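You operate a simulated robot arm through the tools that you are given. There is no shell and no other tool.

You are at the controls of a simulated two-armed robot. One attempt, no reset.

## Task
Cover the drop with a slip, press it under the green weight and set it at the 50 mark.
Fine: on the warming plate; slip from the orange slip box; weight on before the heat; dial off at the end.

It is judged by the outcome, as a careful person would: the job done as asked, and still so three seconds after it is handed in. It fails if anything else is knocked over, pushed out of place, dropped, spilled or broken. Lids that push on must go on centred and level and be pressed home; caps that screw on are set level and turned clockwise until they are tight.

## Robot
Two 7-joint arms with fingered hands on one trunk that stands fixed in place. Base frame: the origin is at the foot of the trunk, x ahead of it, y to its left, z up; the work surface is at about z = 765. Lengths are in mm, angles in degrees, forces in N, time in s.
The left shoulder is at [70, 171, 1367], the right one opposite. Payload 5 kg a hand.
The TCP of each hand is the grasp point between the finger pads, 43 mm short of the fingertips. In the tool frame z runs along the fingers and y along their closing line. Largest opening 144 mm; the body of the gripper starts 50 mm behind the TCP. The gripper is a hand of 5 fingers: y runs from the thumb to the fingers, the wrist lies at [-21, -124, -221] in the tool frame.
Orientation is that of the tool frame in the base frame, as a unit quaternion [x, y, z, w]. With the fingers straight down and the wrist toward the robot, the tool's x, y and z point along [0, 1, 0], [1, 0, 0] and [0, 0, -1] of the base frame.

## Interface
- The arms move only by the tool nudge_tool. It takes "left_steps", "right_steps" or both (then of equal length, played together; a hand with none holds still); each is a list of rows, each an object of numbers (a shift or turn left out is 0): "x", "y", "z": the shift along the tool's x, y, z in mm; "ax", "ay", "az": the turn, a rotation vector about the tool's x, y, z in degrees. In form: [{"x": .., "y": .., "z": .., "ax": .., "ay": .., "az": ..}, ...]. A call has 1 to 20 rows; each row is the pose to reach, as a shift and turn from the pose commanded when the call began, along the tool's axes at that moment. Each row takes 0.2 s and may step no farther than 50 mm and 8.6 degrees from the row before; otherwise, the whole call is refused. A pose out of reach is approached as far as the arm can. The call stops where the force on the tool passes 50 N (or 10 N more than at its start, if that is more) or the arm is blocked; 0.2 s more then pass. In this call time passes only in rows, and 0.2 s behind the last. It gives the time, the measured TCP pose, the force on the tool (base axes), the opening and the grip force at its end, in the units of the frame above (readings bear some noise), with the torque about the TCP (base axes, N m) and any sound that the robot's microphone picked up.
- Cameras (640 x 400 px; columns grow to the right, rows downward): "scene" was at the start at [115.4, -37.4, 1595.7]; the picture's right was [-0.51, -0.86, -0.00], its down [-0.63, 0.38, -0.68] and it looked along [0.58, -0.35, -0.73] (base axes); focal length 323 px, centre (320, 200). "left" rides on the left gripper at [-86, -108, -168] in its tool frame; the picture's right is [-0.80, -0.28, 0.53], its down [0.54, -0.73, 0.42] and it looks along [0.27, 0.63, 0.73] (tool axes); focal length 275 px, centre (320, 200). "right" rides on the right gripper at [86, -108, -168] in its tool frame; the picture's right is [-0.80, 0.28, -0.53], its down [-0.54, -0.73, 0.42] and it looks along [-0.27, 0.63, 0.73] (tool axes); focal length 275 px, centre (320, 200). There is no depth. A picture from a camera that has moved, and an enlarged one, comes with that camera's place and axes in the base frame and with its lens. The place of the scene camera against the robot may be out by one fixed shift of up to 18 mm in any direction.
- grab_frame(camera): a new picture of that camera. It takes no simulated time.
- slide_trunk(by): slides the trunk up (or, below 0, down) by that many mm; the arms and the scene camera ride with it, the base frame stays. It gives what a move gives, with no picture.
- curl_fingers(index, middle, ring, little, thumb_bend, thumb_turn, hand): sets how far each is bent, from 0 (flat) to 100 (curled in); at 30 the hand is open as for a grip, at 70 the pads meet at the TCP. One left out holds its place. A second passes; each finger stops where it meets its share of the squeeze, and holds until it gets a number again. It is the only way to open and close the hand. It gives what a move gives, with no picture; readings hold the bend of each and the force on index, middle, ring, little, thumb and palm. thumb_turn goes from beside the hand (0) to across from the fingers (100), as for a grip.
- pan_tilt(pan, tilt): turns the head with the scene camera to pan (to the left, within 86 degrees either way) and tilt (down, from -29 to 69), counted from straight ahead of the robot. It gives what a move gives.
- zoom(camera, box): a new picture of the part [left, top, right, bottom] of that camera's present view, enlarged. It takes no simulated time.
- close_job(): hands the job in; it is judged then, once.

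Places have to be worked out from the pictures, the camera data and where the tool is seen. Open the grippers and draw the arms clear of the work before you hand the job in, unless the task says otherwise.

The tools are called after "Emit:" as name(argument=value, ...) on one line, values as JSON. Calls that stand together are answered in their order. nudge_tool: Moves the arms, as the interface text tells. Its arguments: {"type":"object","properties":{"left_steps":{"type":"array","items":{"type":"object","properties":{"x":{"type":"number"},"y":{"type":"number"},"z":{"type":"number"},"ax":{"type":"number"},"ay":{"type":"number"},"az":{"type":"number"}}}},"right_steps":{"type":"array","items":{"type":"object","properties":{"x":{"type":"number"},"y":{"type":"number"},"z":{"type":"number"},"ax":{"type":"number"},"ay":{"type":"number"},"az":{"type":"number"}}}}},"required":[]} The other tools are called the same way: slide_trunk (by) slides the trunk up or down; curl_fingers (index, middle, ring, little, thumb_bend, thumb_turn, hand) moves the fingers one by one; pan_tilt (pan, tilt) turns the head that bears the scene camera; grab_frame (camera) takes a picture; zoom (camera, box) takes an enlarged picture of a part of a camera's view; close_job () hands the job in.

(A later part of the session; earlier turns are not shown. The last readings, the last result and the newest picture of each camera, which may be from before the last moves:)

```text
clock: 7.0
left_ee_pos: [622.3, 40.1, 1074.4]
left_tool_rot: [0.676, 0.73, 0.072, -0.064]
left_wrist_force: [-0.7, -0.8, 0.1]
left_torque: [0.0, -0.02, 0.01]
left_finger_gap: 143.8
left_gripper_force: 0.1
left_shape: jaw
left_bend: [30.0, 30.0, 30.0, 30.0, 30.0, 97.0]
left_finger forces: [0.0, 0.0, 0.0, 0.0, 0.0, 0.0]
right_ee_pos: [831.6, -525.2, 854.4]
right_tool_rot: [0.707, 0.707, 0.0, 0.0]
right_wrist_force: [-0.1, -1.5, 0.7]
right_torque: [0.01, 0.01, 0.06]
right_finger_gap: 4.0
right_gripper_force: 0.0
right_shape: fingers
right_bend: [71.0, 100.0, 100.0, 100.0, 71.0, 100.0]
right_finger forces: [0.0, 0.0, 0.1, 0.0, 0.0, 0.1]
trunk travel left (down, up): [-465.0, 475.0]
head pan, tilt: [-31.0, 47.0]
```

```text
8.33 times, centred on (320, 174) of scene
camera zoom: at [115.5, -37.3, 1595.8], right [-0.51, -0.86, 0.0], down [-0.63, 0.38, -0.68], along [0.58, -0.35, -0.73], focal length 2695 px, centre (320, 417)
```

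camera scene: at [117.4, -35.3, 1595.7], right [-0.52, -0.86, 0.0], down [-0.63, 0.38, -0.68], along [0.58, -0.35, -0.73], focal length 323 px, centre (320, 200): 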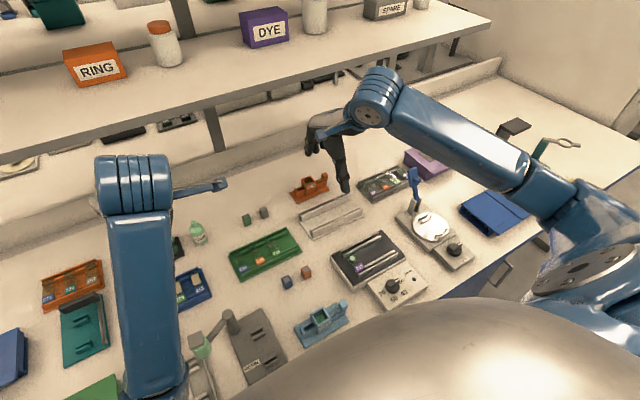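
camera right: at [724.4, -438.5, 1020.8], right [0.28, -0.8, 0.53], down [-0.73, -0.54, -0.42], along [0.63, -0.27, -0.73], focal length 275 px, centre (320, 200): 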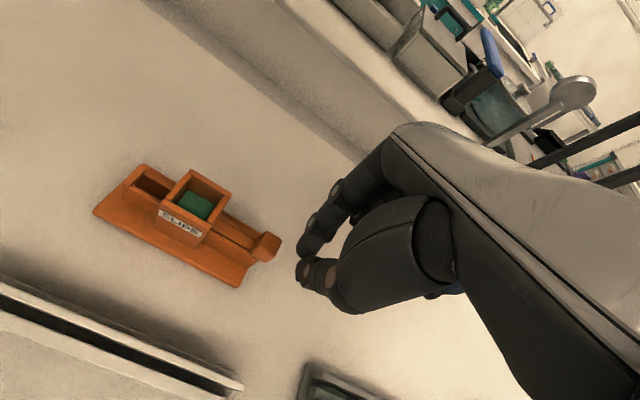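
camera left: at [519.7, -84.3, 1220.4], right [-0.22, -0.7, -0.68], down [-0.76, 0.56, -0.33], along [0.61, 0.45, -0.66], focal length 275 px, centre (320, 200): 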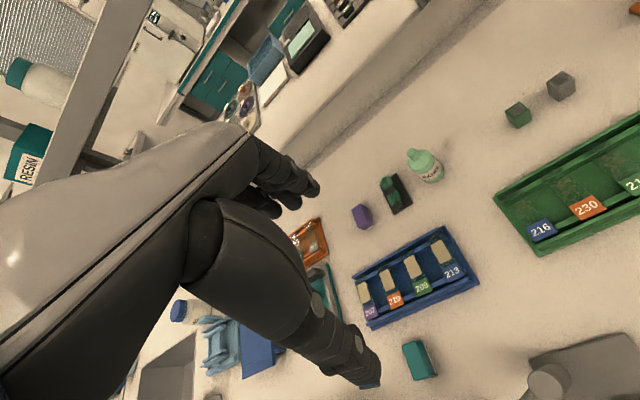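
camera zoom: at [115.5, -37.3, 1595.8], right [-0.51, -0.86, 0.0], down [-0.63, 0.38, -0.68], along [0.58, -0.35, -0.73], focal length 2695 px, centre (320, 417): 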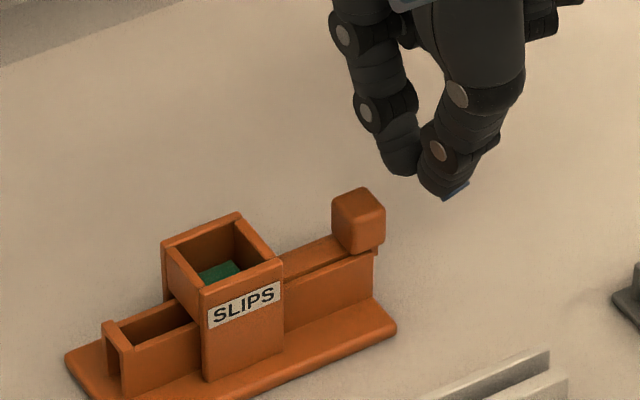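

Fingertips sit right behind the knob and in line. I lower 8 mm and start pushing gently in +y, stopping part-way to check.

Emit:
nudge_tool(right_steps=[{"z": 8}, {"x": 8, "z": 8}, {"x": 14, "z": 8}, {"x": 19, "z": 8}, {"x": 24, "z": 8}, {"x": 29, "z": 8}, {"x": 34, "z": 8}, {"x": 38, "z": 8}])

Emit:
zoom(camera="right", box=[150, 160, 350, 310])

Emit:
zoom(camera="scene", box=[290, 150, 350, 198])

```text
clock: 8.8
left_ee_pos: [622.6, 40.5, 1073.3]
left_tool_rot: [0.676, 0.731, 0.072, -0.064]
left_wrist_force: [0.5, -0.1, 0.2]
left_torque: [0.0, 0.02, 0.01]
left_finger_gap: 144.0
left_gripper_force: 0.0
left_shape: jaw
left_bend: [30.0, 30.0, 30.0, 30.0, 30.0, 97.0]
left_finger forces: [0.0, 0.0, 0.1, 0.0, 0.0, 0.1]
right_ee_pos: [833.7, -486.5, 846.4]
right_tool_rot: [0.707, 0.707, 0.0, 0.0]
right_wrist_force: [0.5, -2.9, -0.6]
right_torque: [-0.1, -0.01, -0.03]
right_finger_gap: 3.9
right_gripper_force: 1.3
right_shape: fingers
right_bend: [71.0, 100.0, 100.0, 100.0, 71.0, 100.0]
right_finger forces: [3.7, 0.1, 0.0, 0.0, 0.1, 0.1]
trunk travel left (down, up): [-465.0, 475.0]
head pan, tilt: [-31.0, 47.0]
```

```text
2.67 times, centred on (250, 235) of right
camera zoom: at [726.0, -400.5, 1012.5], right [0.28, -0.8, 0.53], down [-0.73, -0.54, -0.42], along [0.63, -0.27, -0.73], focal length 734 px, centre (507, 107)
```

zoom: 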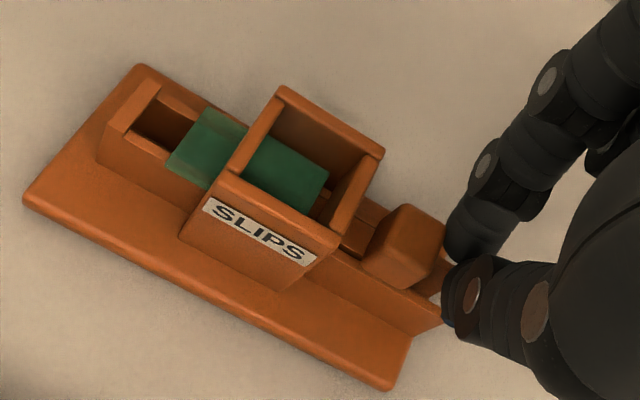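

```text
8.33 times, centred on (320, 174) of scene
camera zoom: at [115.6, -37.6, 1595.7], right [-0.51, -0.86, 0.0], down [-0.63, 0.38, -0.68], along [0.58, -0.35, -0.73], focal length 2695 px, centre (320, 417)
```

zoom: 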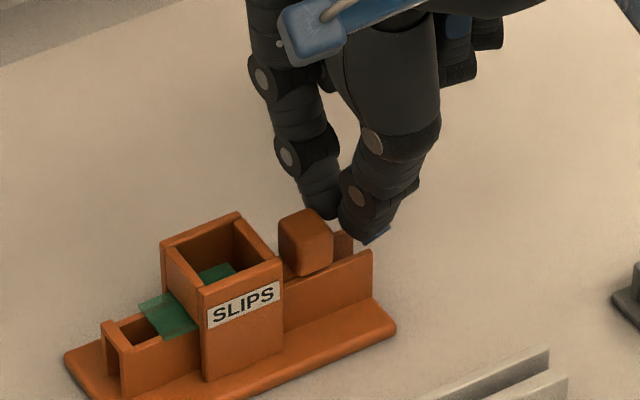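

The slip is emerging on the rails, overhanging both sides. Its leading edge is ≈13 mm short of the stop bar; I push on about 12 mm slowly.

Emit:
nudge_tool(right_steps=[{"x": 4}, {"x": 8}, {"x": 11}, {"x": 12}])

Emit:
zoom(camera="right", box=[150, 160, 350, 310])

Emit:
zoom(camera="scene", box=[290, 150, 350, 198])

```text
clock: 9.8
left_ee_pos: [622.3, 38.7, 1073.5]
left_tool_rot: [0.676, 0.73, 0.072, -0.064]
left_wrist_force: [0.0, 0.5, 0.5]
left_torque: [-0.02, -0.01, 0.01]
left_finger_gap: 143.7
left_gripper_force: 0.1
left_shape: jaw
left_bend: [30.0, 30.0, 30.0, 30.0, 30.0, 97.0]
left_finger forces: [0.0, 0.0, 0.0, 0.0, 0.0, 0.0]
right_ee_pos: [833.6, -475.0, 845.2]
right_tool_rot: [0.707, 0.707, 0.0, 0.0]
right_wrist_force: [0.3, -7.0, 0.7]
right_torque: [-0.23, -0.04, -0.04]
right_finger_gap: 4.1
right_gripper_force: 4.2
right_shape: fingers
right_bend: [71.0, 100.0, 100.0, 100.0, 71.0, 100.0]
right_finger forces: [8.2, 0.1, 0.0, 0.0, 0.0, 0.0]
trunk travel left (down, up): [-465.0, 475.0]
head pan, tilt: [-31.0, 47.0]
```

```text
2.67 times, centred on (250, 235) of right
camera zoom: at [725.5, -389.1, 1012.1], right [0.28, -0.8, 0.53], down [-0.73, -0.54, -0.42], along [0.63, -0.27, -0.73], focal length 734 px, centre (507, 107)
```

zoom: 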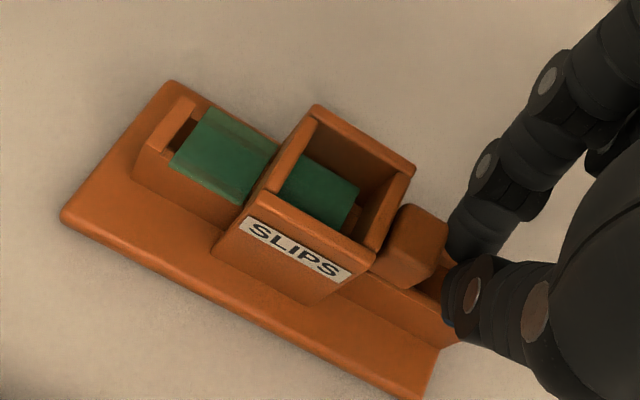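

```text
8.33 times, centred on (320, 174) of scene
camera zoom: at [115.6, -38.2, 1595.7], right [-0.51, -0.86, 0.0], down [-0.63, 0.38, -0.68], along [0.58, -0.35, -0.73], focal length 2695 px, centre (320, 417)
```

zoom: 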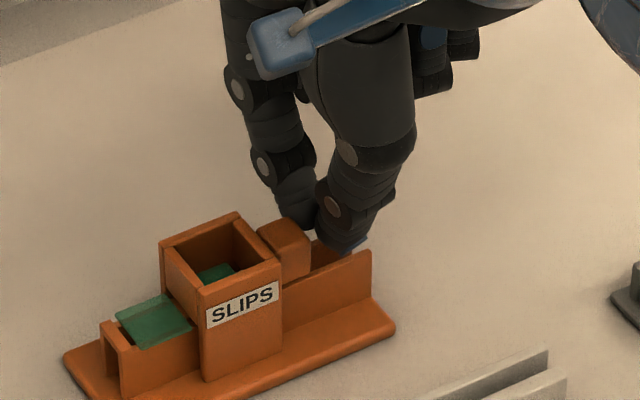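

The slip is nearly fully out; the knob is near the hopper wall. A little more push to be sure it reaches its end stop.

Emit:
nudge_tool(right_steps=[{"x": 2}, {"x": 4}])

Emit:
zoom(camera="right", box=[150, 160, 350, 310])

Emit:
zoom(camera="scene", box=[295, 170, 325, 194])

```text
clock: 10.4
left_ee_pos: [623.0, 38.0, 1073.8]
left_tool_rot: [0.677, 0.73, 0.073, -0.064]
left_wrist_force: [0.4, -0.4, -0.4]
left_torque: [-0.02, -0.02, 0.03]
left_finger_gap: 143.7
left_gripper_force: 0.0
left_shape: jaw
left_bend: [30.0, 30.0, 30.0, 30.0, 30.0, 97.0]
left_finger forces: [0.0, 0.1, 0.0, 0.1, 0.0, 0.0]
right_ee_pos: [833.6, -474.5, 845.2]
right_tool_rot: [0.708, 0.706, -0.001, 0.001]
right_wrist_force: [1.8, -18.0, 3.1]
right_torque: [-0.52, -0.06, -0.1]
right_finger_gap: 4.2
right_gripper_force: 9.4
right_shape: fingers
right_bend: [71.0, 100.0, 100.0, 100.0, 71.0, 100.0]
right_finger forces: [18.5, 0.0, 0.0, 0.1, 0.1, 0.1]
trunk travel left (down, up): [-465.0, 475.0]
head pan, tilt: [-31.0, 47.0]
```

```text
2.67 times, centred on (250, 235) of right
camera zoom: at [725.3, -387.3, 1011.9], right [0.28, -0.8, 0.53], down [-0.73, -0.54, -0.42], along [0.63, -0.27, -0.73], focal length 734 px, centre (507, 107)
```

zoom: 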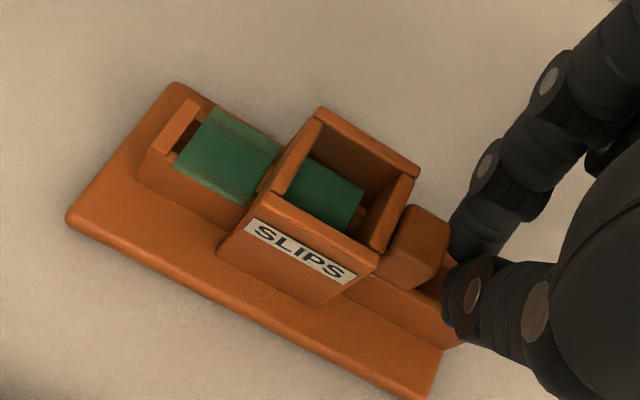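

```text
16.00 times, centred on (310, 182) of scene
camera zoom: at [115.5, -39.4, 1595.7], right [-0.52, -0.86, 0.0], down [-0.63, 0.38, -0.68], along [0.58, -0.35, -0.73], focal length 5174 px, centre (480, 488)
```

zoom: 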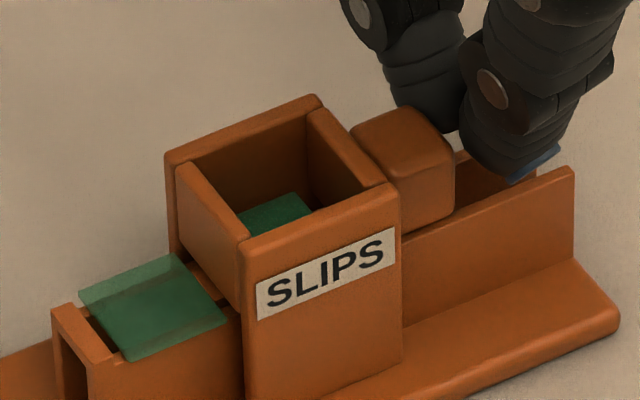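

The pusher is at its end stop and the slip lies free on the rails: about x 819–842, y -400…-376, z≈799. I back off the knob, rise, and move above the slip.

Emit:
nudge_tool(right_steps=[{"x": -8}, {"x": -16}, {"x": -16, "z": -40}, {"x": -16, "z": -80}, {"x": 20, "z": -100}, {"x": 55, "y": -1, "z": -100}, {"x": 85, "y": -2, "z": -100}])

Emit:
curl_fingers(hand="right", index=57, thumb_bend=57)

Emit:
grab_frame(camera="right")

Emit:
zoom(camera="right", box=[220, 160, 380, 300])

Emit:
zoom(camera="scene", box=[275, 130, 355, 210])

```text
clock: 12.0
left_ee_pos: [623.2, 40.7, 1073.6]
left_tool_rot: [0.677, 0.73, 0.073, -0.063]
left_wrist_force: [-0.1, 0.9, -0.2]
left_torque: [-0.05, 0.01, -0.01]
left_finger_gap: 143.8
left_gripper_force: 0.1
left_shape: jaw
left_bend: [30.0, 30.0, 30.0, 30.0, 30.0, 97.0]
left_finger forces: [0.1, 0.0, 0.0, 0.1, 0.0, 0.1]
right_ee_pos: [832.8, -386.4, 946.6]
right_tool_rot: [0.707, 0.707, 0.0, 0.001]
right_wrist_force: [-0.4, -0.5, -0.7]
right_torque: [0.05, 0.04, -0.03]
right_finger_gap: 4.3
right_gripper_force: 0.0
right_shape: fingers
right_bend: [71.0, 100.0, 100.0, 100.0, 71.0, 100.0]
right_finger forces: [0.0, 0.0, 0.0, 0.1, 0.0, 0.1]
trunk travel left (down, up): [-465.0, 475.0]
head pan, tilt: [-31.0, 47.0]
```

```text
clock: 13.0
left_ee_pos: [623.5, 40.2, 1073.2]
left_tool_rot: [0.676, 0.73, 0.072, -0.063]
left_wrist_force: [-0.6, -0.2, -0.4]
left_torque: [-0.03, 0.02, -0.02]
left_finger_gap: 143.9
left_gripper_force: 0.0
left_shape: jaw
left_bend: [30.0, 30.0, 30.0, 30.0, 30.0, 97.0]
left_finger forces: [0.0, 0.0, 0.0, 0.0, 0.1, 0.0]
right_ee_pos: [831.4, -387.1, 945.4]
right_tool_rot: [0.707, 0.707, -0.001, 0.0]
right_wrist_force: [0.4, 0.3, 0.1]
right_torque: [0.0, -0.04, 0.0]
right_finger_gap: 56.0
right_gripper_force: 0.0
right_shape: fingers
right_bend: [56.0, 100.0, 100.0, 100.0, 56.0, 100.0]
right_finger forces: [0.0, 0.1, 0.1, 0.0, 0.1, 0.0]
trunk travel left (down, up): [-465.0, 475.0]
head pan, tilt: [-31.0, 47.0]
```

```text
taken
camera right: at [724.5, -300.3, 1113.7], right [0.28, -0.8, 0.53], down [-0.73, -0.54, -0.42], along [0.63, -0.27, -0.73], focal length 275 px, centre (320, 200)
```

right: 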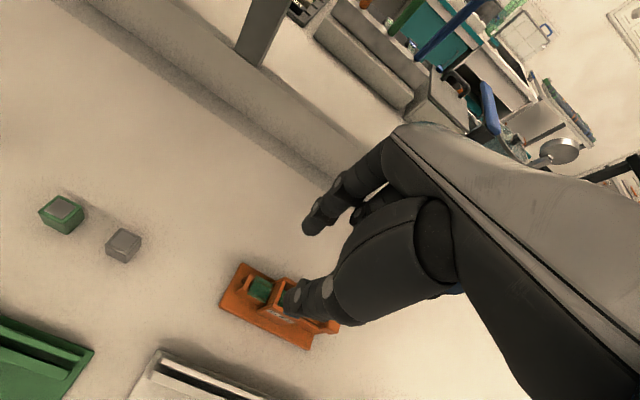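

```text
2.86 times, centred on (300, 230) of right
camera zoom: at [724.5, -300.3, 1113.7], right [0.28, -0.8, 0.53], down [-0.73, -0.54, -0.42], along [0.63, -0.27, -0.73], focal length 786 px, centre (377, 114)
```

zoom: 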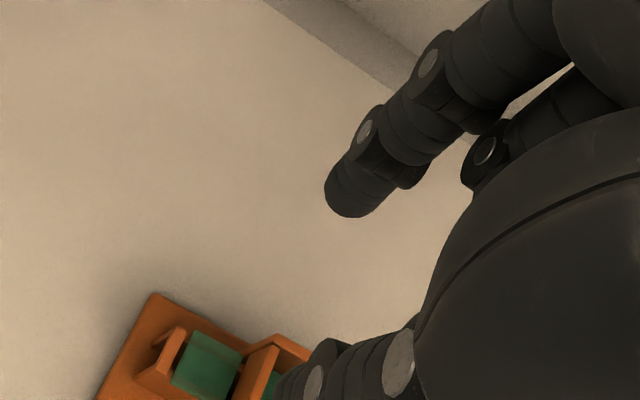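

```text
5.00 times, centred on (315, 170) of scene
camera zoom: at [115.7, -37.1, 1595.7], right [-0.51, -0.86, 0.0], down [-0.63, 0.38, -0.68], along [0.58, -0.35, -0.73], focal length 1617 px, centre (345, 350)
```

zoom: 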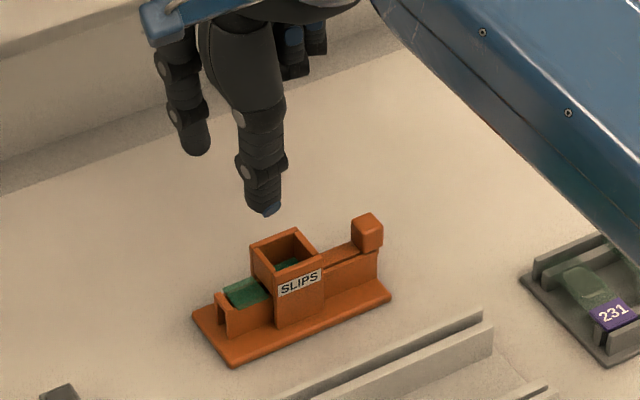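

The pusher sprang back and the slip stays on the rails, centre ≈(831,-387). The TCP is right above it; I lower with fingers open to tip height ≈ 796.

Emit:
nudge_tool(right_steps=[{"z": 35}, {"z": 70}, {"z": 95}, {"z": 106}])

Emit:
zoom(camera="right", box=[220, 160, 380, 300])

Emit:
zoom(camera="scene", box=[285, 160, 345, 208])

```text
clock: 14.0
left_ee_pos: [621.8, 39.3, 1074.8]
left_tool_rot: [0.676, 0.731, 0.072, -0.064]
left_wrist_force: [-0.2, -0.2, -0.6]
left_torque: [0.03, 0.04, 0.02]
left_finger_gap: 143.8
left_gripper_force: 0.2
left_shape: jaw
left_bend: [30.0, 30.0, 30.0, 30.0, 30.0, 97.0]
left_finger forces: [0.2, 0.0, 0.0, 0.1, 0.1, 0.1]
right_ee_pos: [833.5, -384.8, 838.9]
right_tool_rot: [0.707, 0.707, 0.001, 0.0]
right_wrist_force: [-0.2, 0.3, 0.6]
right_torque: [0.02, 0.0, 0.01]
right_finger_gap: 56.2
right_gripper_force: 0.2
right_shape: fingers
right_bend: [56.0, 100.0, 100.0, 100.0, 56.0, 100.0]
right_finger forces: [0.0, 0.1, 0.0, 0.1, 0.0, 0.0]
trunk travel left (down, up): [-465.0, 475.0]
head pan, tilt: [-31.0, 47.0]
```

```text
2.86 times, centred on (300, 230) of right
camera zoom: at [724.8, -298.8, 1006.1], right [0.28, -0.8, 0.53], down [-0.73, -0.54, -0.42], along [0.63, -0.27, -0.73], focal length 786 px, centre (377, 114)
```

zoom: 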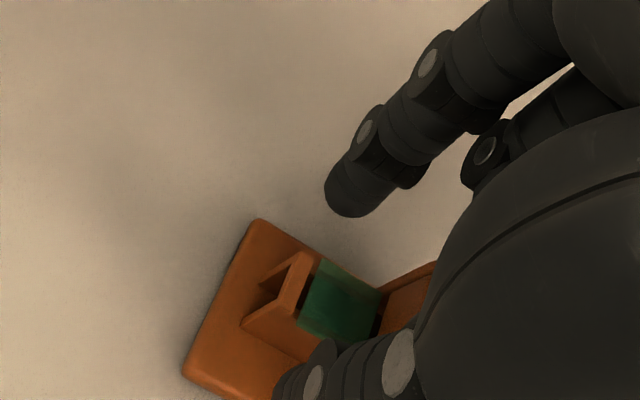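

```text
8.33 times, centred on (315, 184) of scene
camera zoom: at [115.8, -37.5, 1595.7], right [-0.51, -0.86, 0.0], down [-0.63, 0.38, -0.68], along [0.58, -0.35, -0.73], focal length 2695 px, centre (362, 333)
```

zoom: 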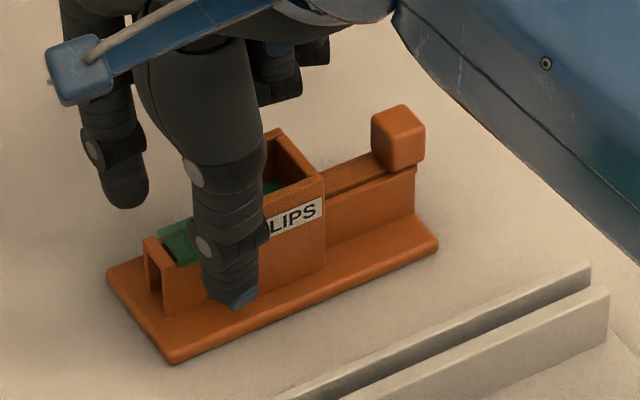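

By both cameras, the index/thumb line sits ≈11 mm too far to +y and ≈4 mm too near relative to the slip centre (the pinch is offset from the TCP). I shift accordingly and look again.

Emit:
nudge_tool(right_steps=[{"x": -6, "y": 2}, {"x": -11, "y": 3}])

Emit:
zoom(camera="right", box=[240, 190, 360, 310])

Emit:
zoom(camera="scene", box=[285, 160, 345, 208])

```text
clock: 14.6
left_ee_pos: [621.4, 39.8, 1073.3]
left_tool_rot: [0.676, 0.73, 0.072, -0.064]
left_wrist_force: [0.4, 0.9, 0.1]
left_torque: [0.0, 0.01, 0.02]
left_finger_gap: 143.8
left_gripper_force: 0.1
left_shape: jaw
left_bend: [30.0, 30.0, 30.0, 30.0, 30.0, 97.0]
left_finger forces: [0.0, 0.1, 0.0, 0.1, 0.0, 0.1]
right_ee_pos: [835.2, -396.2, 840.5]
right_tool_rot: [0.708, 0.706, -0.001, 0.0]
right_wrist_force: [-0.1, -1.2, -0.4]
right_torque: [-0.03, 0.02, 0.01]
right_finger_gap: 56.2
right_gripper_force: 0.1
right_shape: fingers
right_bend: [56.0, 100.0, 100.0, 100.0, 56.0, 100.0]
right_finger forces: [0.0, 0.1, 0.0, 0.0, 0.1, 0.0]
trunk travel left (down, up): [-465.0, 475.0]
head pan, tilt: [-31.0, 47.0]
```

```text
3.33 times, centred on (300, 250) of right
camera zoom: at [727.5, -309.8, 1006.5], right [0.28, -0.8, 0.53], down [-0.73, -0.54, -0.42], along [0.63, -0.27, -0.73], focal length 918 px, centre (387, 33)
```

zoom: 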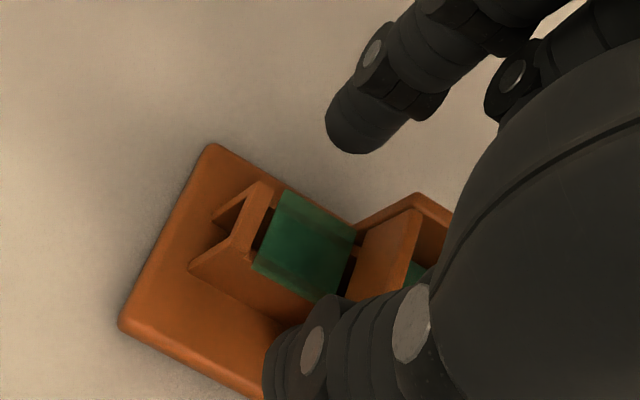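

```text
8.33 times, centred on (315, 184) of scene
camera zoom: at [115.6, -37.4, 1595.7], right [-0.51, -0.86, 0.0], down [-0.63, 0.38, -0.68], along [0.58, -0.35, -0.73], focal length 2695 px, centre (362, 333)
```

zoom: 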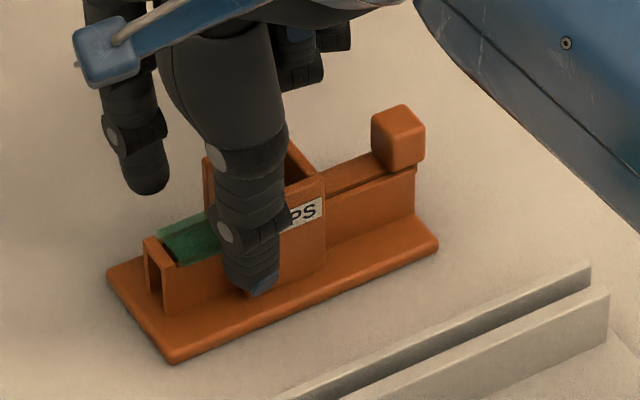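

Index ≈(862,-384), thumb ≈(799,-389), slip centre ≈(831,-387): well aligned, with tips ≈6 mm below the slip. I close gently on its edges.

Emit:
curl_fingers(hand="right", index=64, thumb_bend=64)

Emit:
zoom(camera="right", box=[240, 190, 360, 310])

Emit:
zoom(camera="scene", box=[285, 160, 345, 208])

```text
clock: 15.6
left_ee_pos: [621.4, 40.8, 1073.3]
left_tool_rot: [0.677, 0.73, 0.072, -0.064]
left_wrist_force: [-0.2, 0.0, 0.9]
left_torque: [-0.03, 0.02, 0.01]
left_finger_gap: 143.9
left_gripper_force: 0.1
left_shape: jaw
left_bend: [30.0, 30.0, 30.0, 30.0, 30.0, 97.0]
left_finger forces: [0.0, 0.0, 0.0, 0.0, 0.0, 0.1]
right_ee_pos: [835.0, -395.8, 840.2]
right_tool_rot: [0.707, 0.707, 0.0, 0.0]
right_wrist_force: [-6.4, 0.0, -2.1]
right_torque: [0.04, 0.19, -0.03]
right_finger_gap: 37.0
right_gripper_force: 2.7
right_shape: fingers
right_bend: [64.0, 100.0, 100.0, 100.0, 60.0, 100.0]
right_finger forces: [0.1, 0.0, 0.0, 0.0, 5.6, 0.0]
trunk travel left (down, up): [-465.0, 475.0]
head pan, tilt: [-31.0, 47.0]
```

```text
3.33 times, centred on (300, 250) of right
camera zoom: at [727.1, -309.6, 1006.7], right [0.28, -0.8, 0.53], down [-0.73, -0.54, -0.42], along [0.63, -0.27, -0.73], focal length 918 px, centre (387, 33)
```

zoom: 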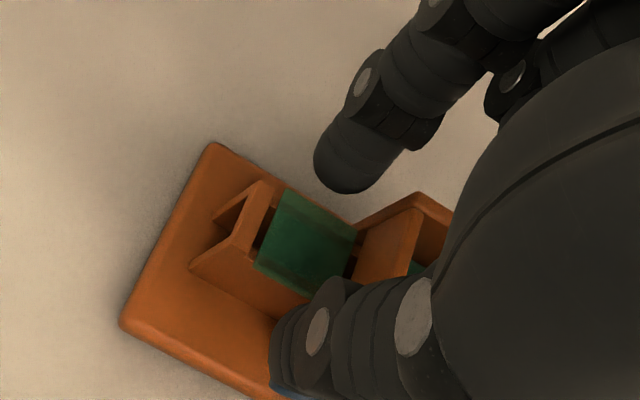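

```text
8.33 times, centred on (315, 184) of scene
camera zoom: at [115.0, -37.3, 1595.7], right [-0.51, -0.86, 0.0], down [-0.63, 0.38, -0.68], along [0.58, -0.35, -0.73], focal length 2695 px, centre (362, 333)
```

zoom: 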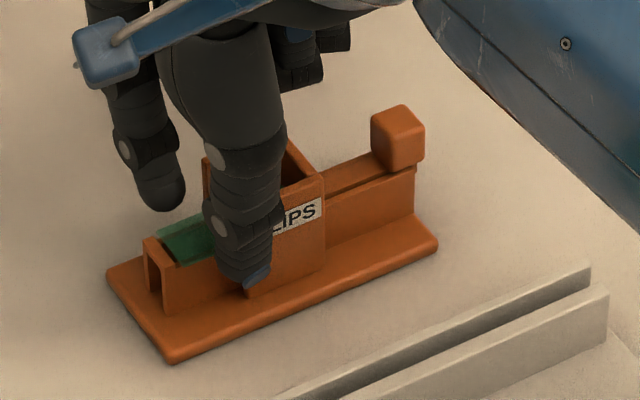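

The thumb met the hopper's front wall at bend 60 (5.6 N) before the slip; the slip has not moved. I reopen the thumb, then shift +y ~6.5 mm and yaw 4.5° so index and thumb are in line and clear of the hopper.

Emit:
curl_fingers(hand="right", index=57, thumb_bend=55)

Emit:
nudge_tool(right_steps=[{"x": 3.5, "az": 2.5}, {"x": 6.5, "az": 4.5}])

Emit:
zoom(camera="right", box=[240, 190, 360, 310])

Emit:
zoom(camera="scene", box=[285, 160, 345, 208])

```text
clock: 16.6
left_ee_pos: [622.0, 39.2, 1074.0]
left_tool_rot: [0.676, 0.73, 0.073, -0.064]
left_wrist_force: [1.4, 0.0, -0.6]
left_torque: [0.02, 0.0, 0.01]
left_finger_gap: 143.7
left_gripper_force: 0.0
left_shape: jaw
left_bend: [30.0, 30.0, 30.0, 30.0, 30.0, 97.0]
left_finger forces: [0.1, 0.0, 0.1, 0.0, 0.0, 0.0]
right_ee_pos: [835.8, -395.3, 839.7]
right_tool_rot: [0.707, 0.707, 0.0, 0.0]
right_wrist_force: [-0.3, 0.0, 0.2]
right_torque: [0.02, 0.02, 0.0]
right_finger_gap: 57.6
right_gripper_force: 0.1
right_shape: fingers
right_bend: [56.0, 100.0, 100.0, 100.0, 55.0, 100.0]
right_finger forces: [0.1, 0.1, 0.0, 0.0, 0.0, 0.0]
trunk travel left (down, up): [-465.0, 475.0]
head pan, tilt: [-31.0, 47.0]
```

```text
clock: 17.2
left_ee_pos: [621.9, 40.2, 1074.8]
left_tool_rot: [0.676, 0.731, 0.072, -0.064]
left_wrist_force: [-0.1, -0.7, -0.5]
left_torque: [0.01, 0.02, 0.0]
left_finger_gap: 143.8
left_gripper_force: 0.1
left_shape: jaw
left_bend: [30.0, 30.0, 30.0, 30.0, 30.0, 97.0]
left_finger forces: [0.0, 0.0, 0.0, 0.0, 0.1, 0.0]
right_ee_pos: [834.6, -390.3, 841.0]
right_tool_rot: [0.735, 0.678, -0.001, 0.0]
right_wrist_force: [-0.3, 1.1, 0.3]
right_torque: [-0.01, 0.0, -0.02]
right_finger_gap: 58.1
right_gripper_force: 0.0
right_shape: fingers
right_bend: [56.0, 100.0, 100.0, 100.0, 55.0, 100.0]
right_finger forces: [0.1, 0.0, 0.0, 0.0, 0.0, 0.1]
trunk travel left (down, up): [-465.0, 475.0]
head pan, tilt: [-31.0, 47.0]
```

```text
3.33 times, centred on (300, 250) of right
camera zoom: at [734.1, -295.4, 1007.4], right [0.22, -0.82, 0.53], down [-0.77, -0.48, -0.42], along [0.6, -0.32, -0.73], focal length 918 px, centre (387, 33)
```

zoom: 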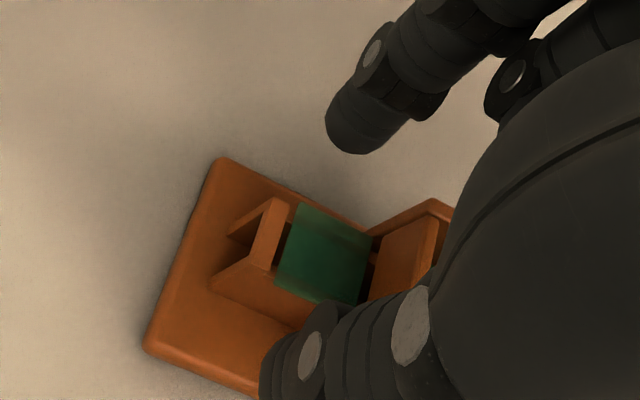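

```text
8.33 times, centred on (315, 184) of scene
camera zoom: at [115.6, -37.1, 1595.7], right [-0.51, -0.86, 0.0], down [-0.63, 0.38, -0.68], along [0.58, -0.35, -0.73], focal length 2695 px, centre (362, 333)
```

zoom: 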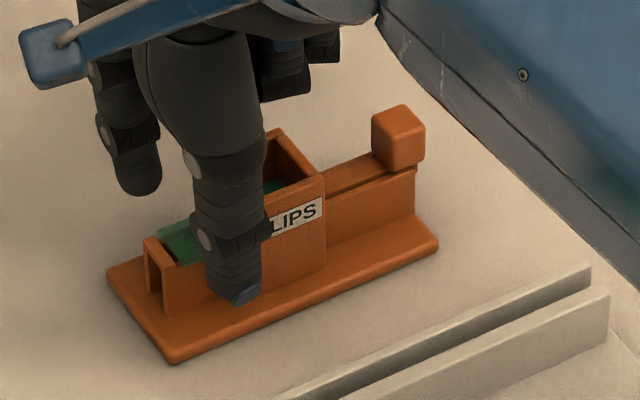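

Now index and thumb are in line at y≈-380, mid x≈829; slip centre (830,-387). I close again.

Emit:
curl_fingers(hand="right", index=64, thumb_bend=64)

Emit:
zoom(camera="right", box=[240, 190, 360, 310])

Emit:
zoom(camera="scene", box=[285, 160, 345, 208])

```text
clock: 18.2
left_ee_pos: [620.7, 39.9, 1073.9]
left_tool_rot: [0.676, 0.731, 0.071, -0.063]
left_wrist_force: [-0.1, -0.8, 0.4]
left_torque: [0.0, -0.01, -0.02]
left_finger_gap: 143.7
left_gripper_force: 0.1
left_shape: jaw
left_bend: [30.0, 30.0, 30.0, 30.0, 30.0, 97.0]
left_finger forces: [0.1, 0.0, 0.1, 0.0, 0.0, 0.1]
right_ee_pos: [834.7, -390.0, 839.7]
right_tool_rot: [0.734, 0.679, 0.0, 0.0]
right_wrist_force: [-0.3, 0.2, -0.4]
right_torque: [0.02, 0.01, -0.01]
right_finger_gap: 28.8
right_gripper_force: 0.0
right_shape: fingers
right_bend: [64.0, 100.0, 100.0, 100.0, 64.0, 100.0]
right_finger forces: [0.1, 0.0, 0.0, 0.1, 0.0, 0.0]
trunk travel left (down, up): [-465.0, 475.0]
head pan, tilt: [-31.0, 47.0]
```

```text
3.33 times, centred on (300, 250) of right
camera zoom: at [734.1, -295.4, 1007.3], right [0.22, -0.82, 0.53], down [-0.77, -0.48, -0.42], along [0.6, -0.32, -0.73], focal length 918 px, centre (387, 33)
```

zoom: 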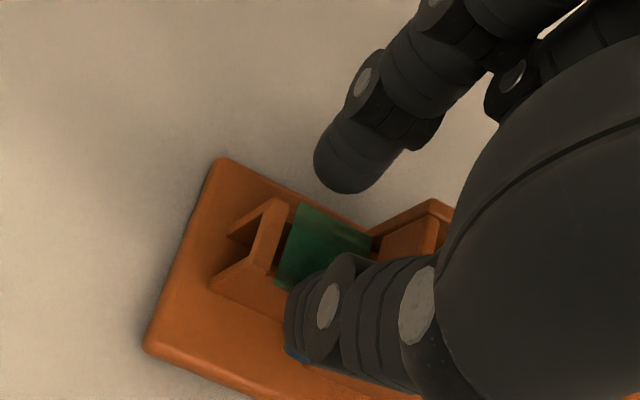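

```text
8.33 times, centred on (315, 184) of scene
camera zoom: at [115.6, -37.2, 1595.7], right [-0.51, -0.86, 0.0], down [-0.63, 0.38, -0.68], along [0.58, -0.35, -0.73], focal length 2695 px, centre (362, 333)
```

zoom: 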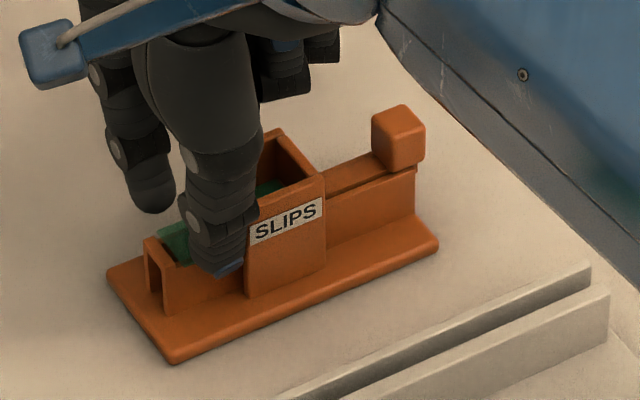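

No contact yet at a 28.8 mm gap and the hopper is clear. I close on to make contact with the slip's edges.

Emit:
curl_fingers(hand="right", index=67, thumb_bend=67)

Emit:
zoom(camera="right", box=[240, 190, 360, 310])

Emit:
zoom(camera="scene", box=[285, 160, 345, 208])

```text
clock: 19.2
left_ee_pos: [621.7, 41.8, 1075.5]
left_tool_rot: [0.677, 0.73, 0.073, -0.064]
left_wrist_force: [0.5, -0.7, 0.3]
left_torque: [0.01, 0.0, 0.03]
left_finger_gap: 143.9
left_gripper_force: 0.1
left_shape: jaw
left_bend: [30.0, 30.0, 30.0, 30.0, 30.0, 97.0]
left_finger forces: [0.0, 0.1, 0.1, 0.0, 0.1, 0.0]
right_ee_pos: [835.1, -389.3, 839.1]
right_tool_rot: [0.733, 0.68, -0.001, 0.0]
right_wrist_force: [-0.7, -0.3, -0.2]
right_torque: [-0.01, 0.02, 0.02]
right_finger_gap: 18.6
right_gripper_force: 0.1
right_shape: fingers
right_bend: [67.0, 100.0, 100.0, 100.0, 67.0, 100.0]
right_finger forces: [0.1, 0.0, 0.0, 0.1, 0.1, 0.1]
trunk travel left (down, up): [-465.0, 475.0]
head pan, tilt: [-31.0, 47.0]
```

```text
3.33 times, centred on (300, 250) of right
camera zoom: at [734.1, -295.4, 1007.3], right [0.22, -0.82, 0.53], down [-0.77, -0.48, -0.42], along [0.6, -0.32, -0.73], focal length 918 px, centre (387, 33)
```

zoom: 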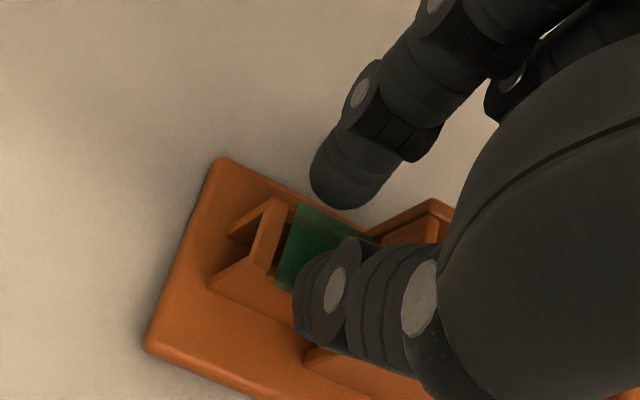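

```text
8.33 times, centred on (315, 184) of scene
camera zoom: at [115.6, -37.3, 1595.7], right [-0.51, -0.86, 0.0], down [-0.63, 0.38, -0.68], along [0.58, -0.35, -0.73], focal length 2695 px, centre (362, 333)
```

zoom: 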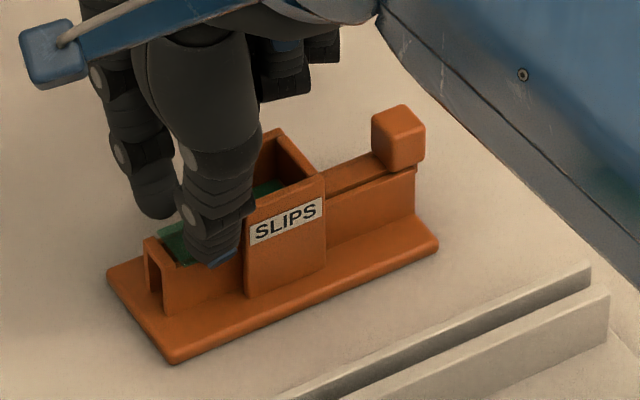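

The gap is now 18.6 mm with no force, so the tips are passing just above the slip. I reopen, go 9 mm lower, and close again.

Emit:
curl_fingers(hand="right", index=57, thumb_bend=57)

Emit:
nudge_tool(right_steps=[{"z": 5}, {"z": 9}])

Emit:
curl_fingers(hand="right", index=64, thumb_bend=64)

Emit:
zoom(camera="right", box=[240, 190, 360, 310])

Emit:
zoom(camera="scene", box=[285, 160, 345, 208])

```text
clock: 20.2
left_ee_pos: [622.6, 39.2, 1074.1]
left_tool_rot: [0.676, 0.73, 0.073, -0.064]
left_wrist_force: [-0.1, -1.3, -0.9]
left_torque: [0.01, 0.0, 0.0]
left_finger_gap: 143.9
left_gripper_force: 0.1
left_shape: jaw
left_bend: [30.0, 30.0, 30.0, 30.0, 30.0, 97.0]
left_finger forces: [0.0, 0.0, 0.0, 0.0, 0.1, 0.0]
right_ee_pos: [835.3, -389.1, 839.5]
right_tool_rot: [0.735, 0.678, 0.0, 0.0]
right_wrist_force: [-0.2, -0.3, 0.5]
right_torque: [0.02, 0.03, -0.01]
right_finger_gap: 55.9
right_gripper_force: 0.1
right_shape: fingers
right_bend: [56.0, 100.0, 100.0, 100.0, 56.0, 100.0]
right_finger forces: [0.0, 0.0, 0.1, 0.1, 0.0, 0.1]
trunk travel left (down, up): [-465.0, 475.0]
head pan, tilt: [-31.0, 47.0]
```

```text
clock: 20.8
left_ee_pos: [622.4, 39.8, 1074.1]
left_tool_rot: [0.676, 0.73, 0.073, -0.065]
left_wrist_force: [-0.3, -0.6, -0.1]
left_torque: [-0.03, 0.03, -0.03]
left_finger_gap: 143.6
left_gripper_force: 0.1
left_shape: jaw
left_bend: [30.0, 30.0, 30.0, 30.0, 30.0, 97.0]
left_finger forces: [0.1, 0.0, 0.0, 0.0, 0.1, 0.1]
right_ee_pos: [834.6, -389.9, 831.5]
right_tool_rot: [0.735, 0.678, 0.0, 0.0]
right_wrist_force: [0.8, 0.2, -0.1]
right_torque: [-0.02, 0.0, 0.0]
right_finger_gap: 56.2
right_gripper_force: 0.1
right_shape: fingers
right_bend: [56.0, 100.0, 100.0, 100.0, 56.0, 100.0]
right_finger forces: [0.1, 0.1, 0.0, 0.1, 0.0, 0.1]
trunk travel left (down, up): [-465.0, 475.0]
head pan, tilt: [-31.0, 47.0]
```

```text
clock: 21.8
left_ee_pos: [621.3, 40.5, 1073.1]
left_tool_rot: [0.677, 0.73, 0.071, -0.064]
left_wrist_force: [0.4, -0.3, 1.3]
left_torque: [-0.02, 0.01, -0.01]
left_finger_gap: 143.8
left_gripper_force: 0.1
left_shape: jaw
left_bend: [30.0, 30.0, 30.0, 30.0, 30.0, 97.0]
left_finger forces: [0.1, 0.0, 0.0, 0.0, 0.0, 0.0]
right_ee_pos: [834.7, -389.9, 830.1]
right_tool_rot: [0.734, 0.679, 0.001, 0.0]
right_wrist_force: [-0.5, 0.8, 0.4]
right_torque: [0.04, 0.0, 0.04]
right_finger_gap: 30.7
right_gripper_force: 0.6
right_shape: fingers
right_bend: [64.0, 100.0, 100.0, 100.0, 63.0, 100.0]
right_finger forces: [0.1, 0.1, 0.0, 0.0, 1.1, 0.0]
trunk travel left (down, up): [-465.0, 475.0]
head pan, tilt: [-31.0, 47.0]
```

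```text
3.33 times, centred on (300, 250) of right
camera zoom: at [733.6, -295.4, 997.7], right [0.22, -0.82, 0.53], down [-0.77, -0.48, -0.42], along [0.6, -0.32, -0.73], focal length 918 px, centre (387, 33)
```

zoom: 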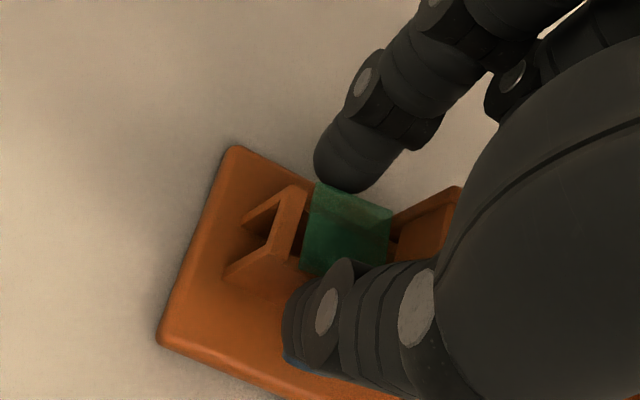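

```text
8.33 times, centred on (315, 184) of scene
camera zoom: at [115.5, -37.3, 1595.7], right [-0.51, -0.86, 0.0], down [-0.63, 0.38, -0.68], along [0.58, -0.35, -0.73], focal length 2695 px, centre (362, 333)
```

zoom: 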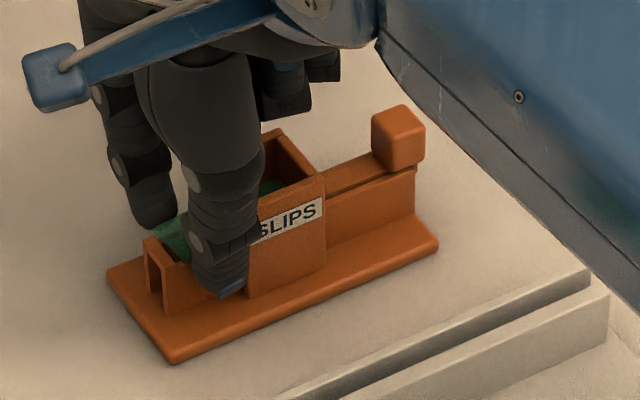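

The thumb now touches (1.1 N), apparently nudging the slip toward the index. I close a bit further.

Emit:
curl_fingers(hand="right", index=67, thumb_bend=66)

Emit:
zoom(camera="right", box=[240, 190, 360, 310])

Emit:
zoom(camera="scene", box=[285, 160, 345, 208])

```text
clock: 22.8
left_ee_pos: [621.4, 40.3, 1073.6]
left_tool_rot: [0.675, 0.731, 0.072, -0.064]
left_wrist_force: [-0.2, 0.3, -0.2]
left_torque: [-0.01, 0.0, 0.0]
left_finger_gap: 143.8
left_gripper_force: 0.1
left_shape: jaw
left_bend: [30.0, 30.0, 30.0, 30.0, 30.0, 97.0]
left_finger forces: [0.1, 0.1, 0.0, 0.0, 0.0, 0.1]
right_ee_pos: [833.8, -388.3, 831.3]
right_tool_rot: [0.734, 0.679, 0.0, 0.0]
right_wrist_force: [0.0, 0.6, 0.0]
right_torque: [-0.02, 0.03, 0.03]
right_finger_gap: 27.0
right_gripper_force: 1.9
right_shape: fingers
right_bend: [66.0, 100.0, 100.0, 100.0, 64.0, 100.0]
right_finger forces: [1.7, 0.1, 0.1, 0.1, 2.8, 0.0]
trunk travel left (down, up): [-465.0, 475.0]
head pan, tilt: [-31.0, 47.0]
```

```text
3.33 times, centred on (300, 250) of right
camera zoom: at [733.7, -295.4, 997.8], right [0.22, -0.82, 0.53], down [-0.77, -0.48, -0.42], along [0.6, -0.32, -0.73], focal length 918 px, centre (387, 33)
```

zoom: 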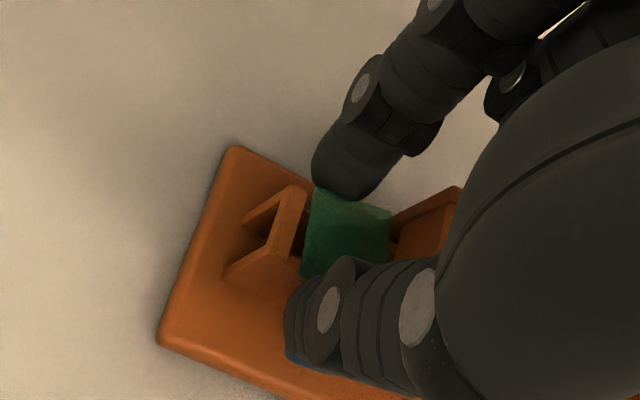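

```text
8.33 times, centred on (315, 184) of scene
camera zoom: at [115.5, -37.3, 1595.7], right [-0.51, -0.86, 0.0], down [-0.63, 0.38, -0.68], along [0.58, -0.35, -0.73], focal length 2695 px, centre (362, 333)
```

zoom: 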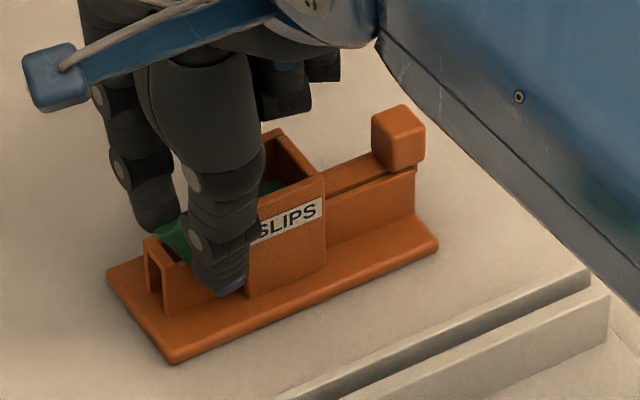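

Both fingers now press the slip (index 1.7 N, thumb 2.8 N). I firm the grip slightly before lifting.

Emit:
curl_fingers(hand="right", index=68, thumb_bend=67)

Emit:
nudge_tool(right_steps=[{"z": -2}, {"z": -5}, {"z": -9}, {"z": -14}])

Emit:
zoom(camera="right", box=[240, 190, 360, 310])

Emit:
zoom(camera="scene", box=[285, 160, 345, 208])

```text
clock: 23.8
left_ee_pos: [623.4, 41.1, 1073.4]
left_tool_rot: [0.676, 0.731, 0.071, -0.064]
left_wrist_force: [0.6, -0.3, 0.2]
left_torque: [-0.01, 0.02, -0.04]
left_finger_gap: 143.9
left_gripper_force: 0.0
left_shape: jaw
left_bend: [30.0, 30.0, 30.0, 30.0, 30.0, 97.0]
left_finger forces: [0.0, 0.0, 0.1, 0.0, 0.0, 0.0]
right_ee_pos: [834.0, -389.0, 831.4]
right_tool_rot: [0.734, 0.679, 0.0, 0.001]
right_wrist_force: [-2.0, -0.4, -0.3]
right_torque: [0.02, 0.05, 0.0]
right_finger_gap: 26.2
right_gripper_force: 3.3
right_shape: fingers
right_bend: [66.0, 100.0, 100.0, 100.0, 64.0, 100.0]
right_finger forces: [2.6, 0.1, 0.0, 0.0, 3.8, 0.0]
trunk travel left (down, up): [-465.0, 475.0]
head pan, tilt: [-31.0, 47.0]
```

```text
clock: 24.8
left_ee_pos: [622.3, 39.8, 1073.5]
left_tool_rot: [0.676, 0.731, 0.073, -0.063]
left_wrist_force: [0.1, 0.7, 0.4]
left_torque: [0.0, 0.02, 0.02]
left_finger_gap: 143.8
left_gripper_force: 0.1
left_shape: jaw
left_bend: [30.0, 30.0, 30.0, 30.0, 30.0, 97.0]
left_finger forces: [0.0, 0.0, 0.0, 0.1, 0.0, 0.0]
right_ee_pos: [832.9, -389.5, 845.4]
right_tool_rot: [0.735, 0.678, -0.001, 0.0]
right_wrist_force: [0.1, 0.7, -0.2]
right_torque: [0.01, -0.06, -0.02]
right_finger_gap: 25.8
right_gripper_force: 3.8
right_shape: fingers
right_bend: [66.0, 100.0, 100.0, 100.0, 64.0, 100.0]
right_finger forces: [3.5, 0.1, 0.1, 0.0, 3.1, 0.1]
trunk travel left (down, up): [-465.0, 475.0]
head pan, tilt: [-31.0, 47.0]
```

```text
3.33 times, centred on (300, 250) of right
camera zoom: at [733.8, -295.6, 1011.7], right [0.22, -0.82, 0.53], down [-0.77, -0.48, -0.42], along [0.6, -0.32, -0.73], focal length 918 px, centre (387, 33)
```

zoom: 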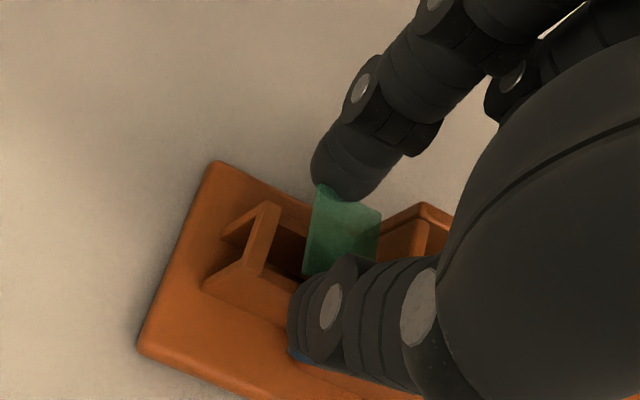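

```text
8.33 times, centred on (315, 184) of scene
camera zoom: at [115.6, -37.2, 1595.7], right [-0.51, -0.86, 0.0], down [-0.63, 0.38, -0.68], along [0.58, -0.35, -0.73], focal length 2695 px, centre (362, 333)
```

zoom: 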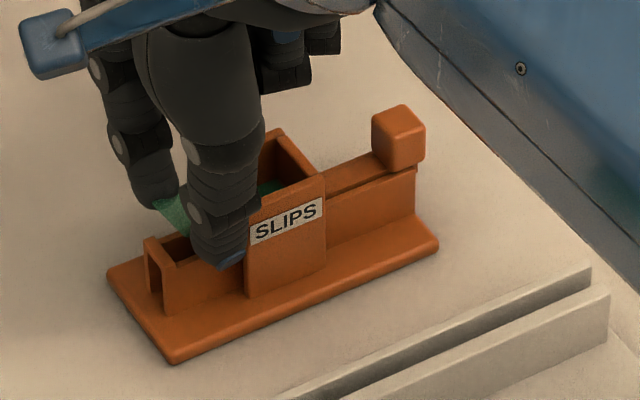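

The slip is lifted, slightly tilted about the pinch line. I raise clear and look more closely at how it hangs.

Emit:
nudge_tool(right_steps=[{"z": -15}, {"z": -35}, {"z": -60}, {"z": -85}, {"z": -105}])

Emit:
zoom(camera="right", box=[260, 200, 340, 290])

Emit:
zoom(camera="scene", box=[285, 135, 335, 175])

```text
clock: 26.0
left_ee_pos: [622.0, 39.8, 1074.9]
left_tool_rot: [0.676, 0.731, 0.072, -0.063]
left_wrist_force: [-0.1, 0.7, -0.4]
left_torque: [-0.02, -0.02, -0.04]
left_finger_gap: 143.3
left_gripper_force: 0.0
left_shape: jaw
left_bend: [30.0, 30.0, 30.0, 30.0, 30.0, 97.0]
left_finger forces: [0.0, 0.1, 0.1, 0.0, 0.0, 0.0]
right_ee_pos: [836.2, -390.2, 949.8]
right_tool_rot: [0.734, 0.679, 0.0, -0.001]
right_wrist_force: [-0.1, -0.2, -0.1]
right_torque: [-0.01, -0.02, 0.01]
right_finger_gap: 26.1
right_gripper_force: 3.7
right_shape: fingers
right_bend: [66.0, 100.0, 100.0, 100.0, 64.0, 100.0]
right_finger forces: [3.5, 0.1, 0.0, 0.0, 3.4, 0.0]
trunk travel left (down, up): [-465.0, 475.0]
head pan, tilt: [-31.0, 47.0]
```

```text
4.44 times, centred on (300, 245) of right
camera zoom: at [735.6, -295.4, 1116.8], right [0.22, -0.82, 0.53], down [-0.77, -0.48, -0.42], along [0.6, -0.32, -0.73], focal length 1224 px, centre (409, 0)
```

zoom: 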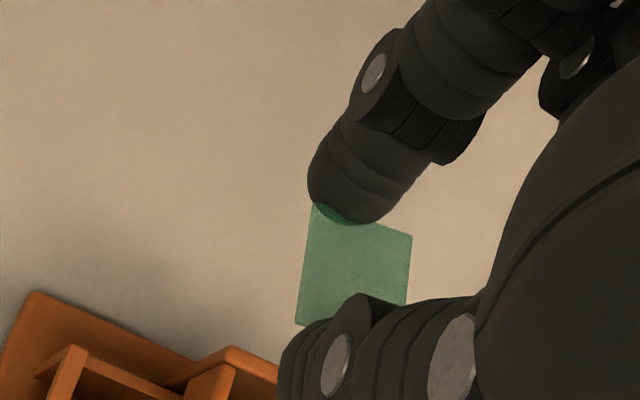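

```text
10.00 times, centred on (310, 155) of scene
camera zoom: at [115.5, -37.1, 1595.7], right [-0.51, -0.86, 0.0], down [-0.63, 0.38, -0.68], along [0.58, -0.35, -0.73], focal length 3234 px, centre (420, 650)
```

zoom: 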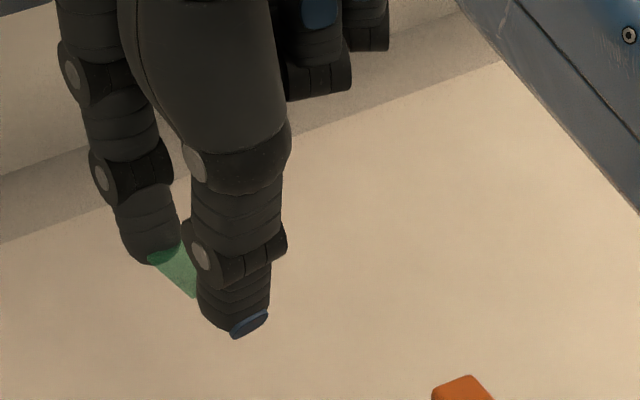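

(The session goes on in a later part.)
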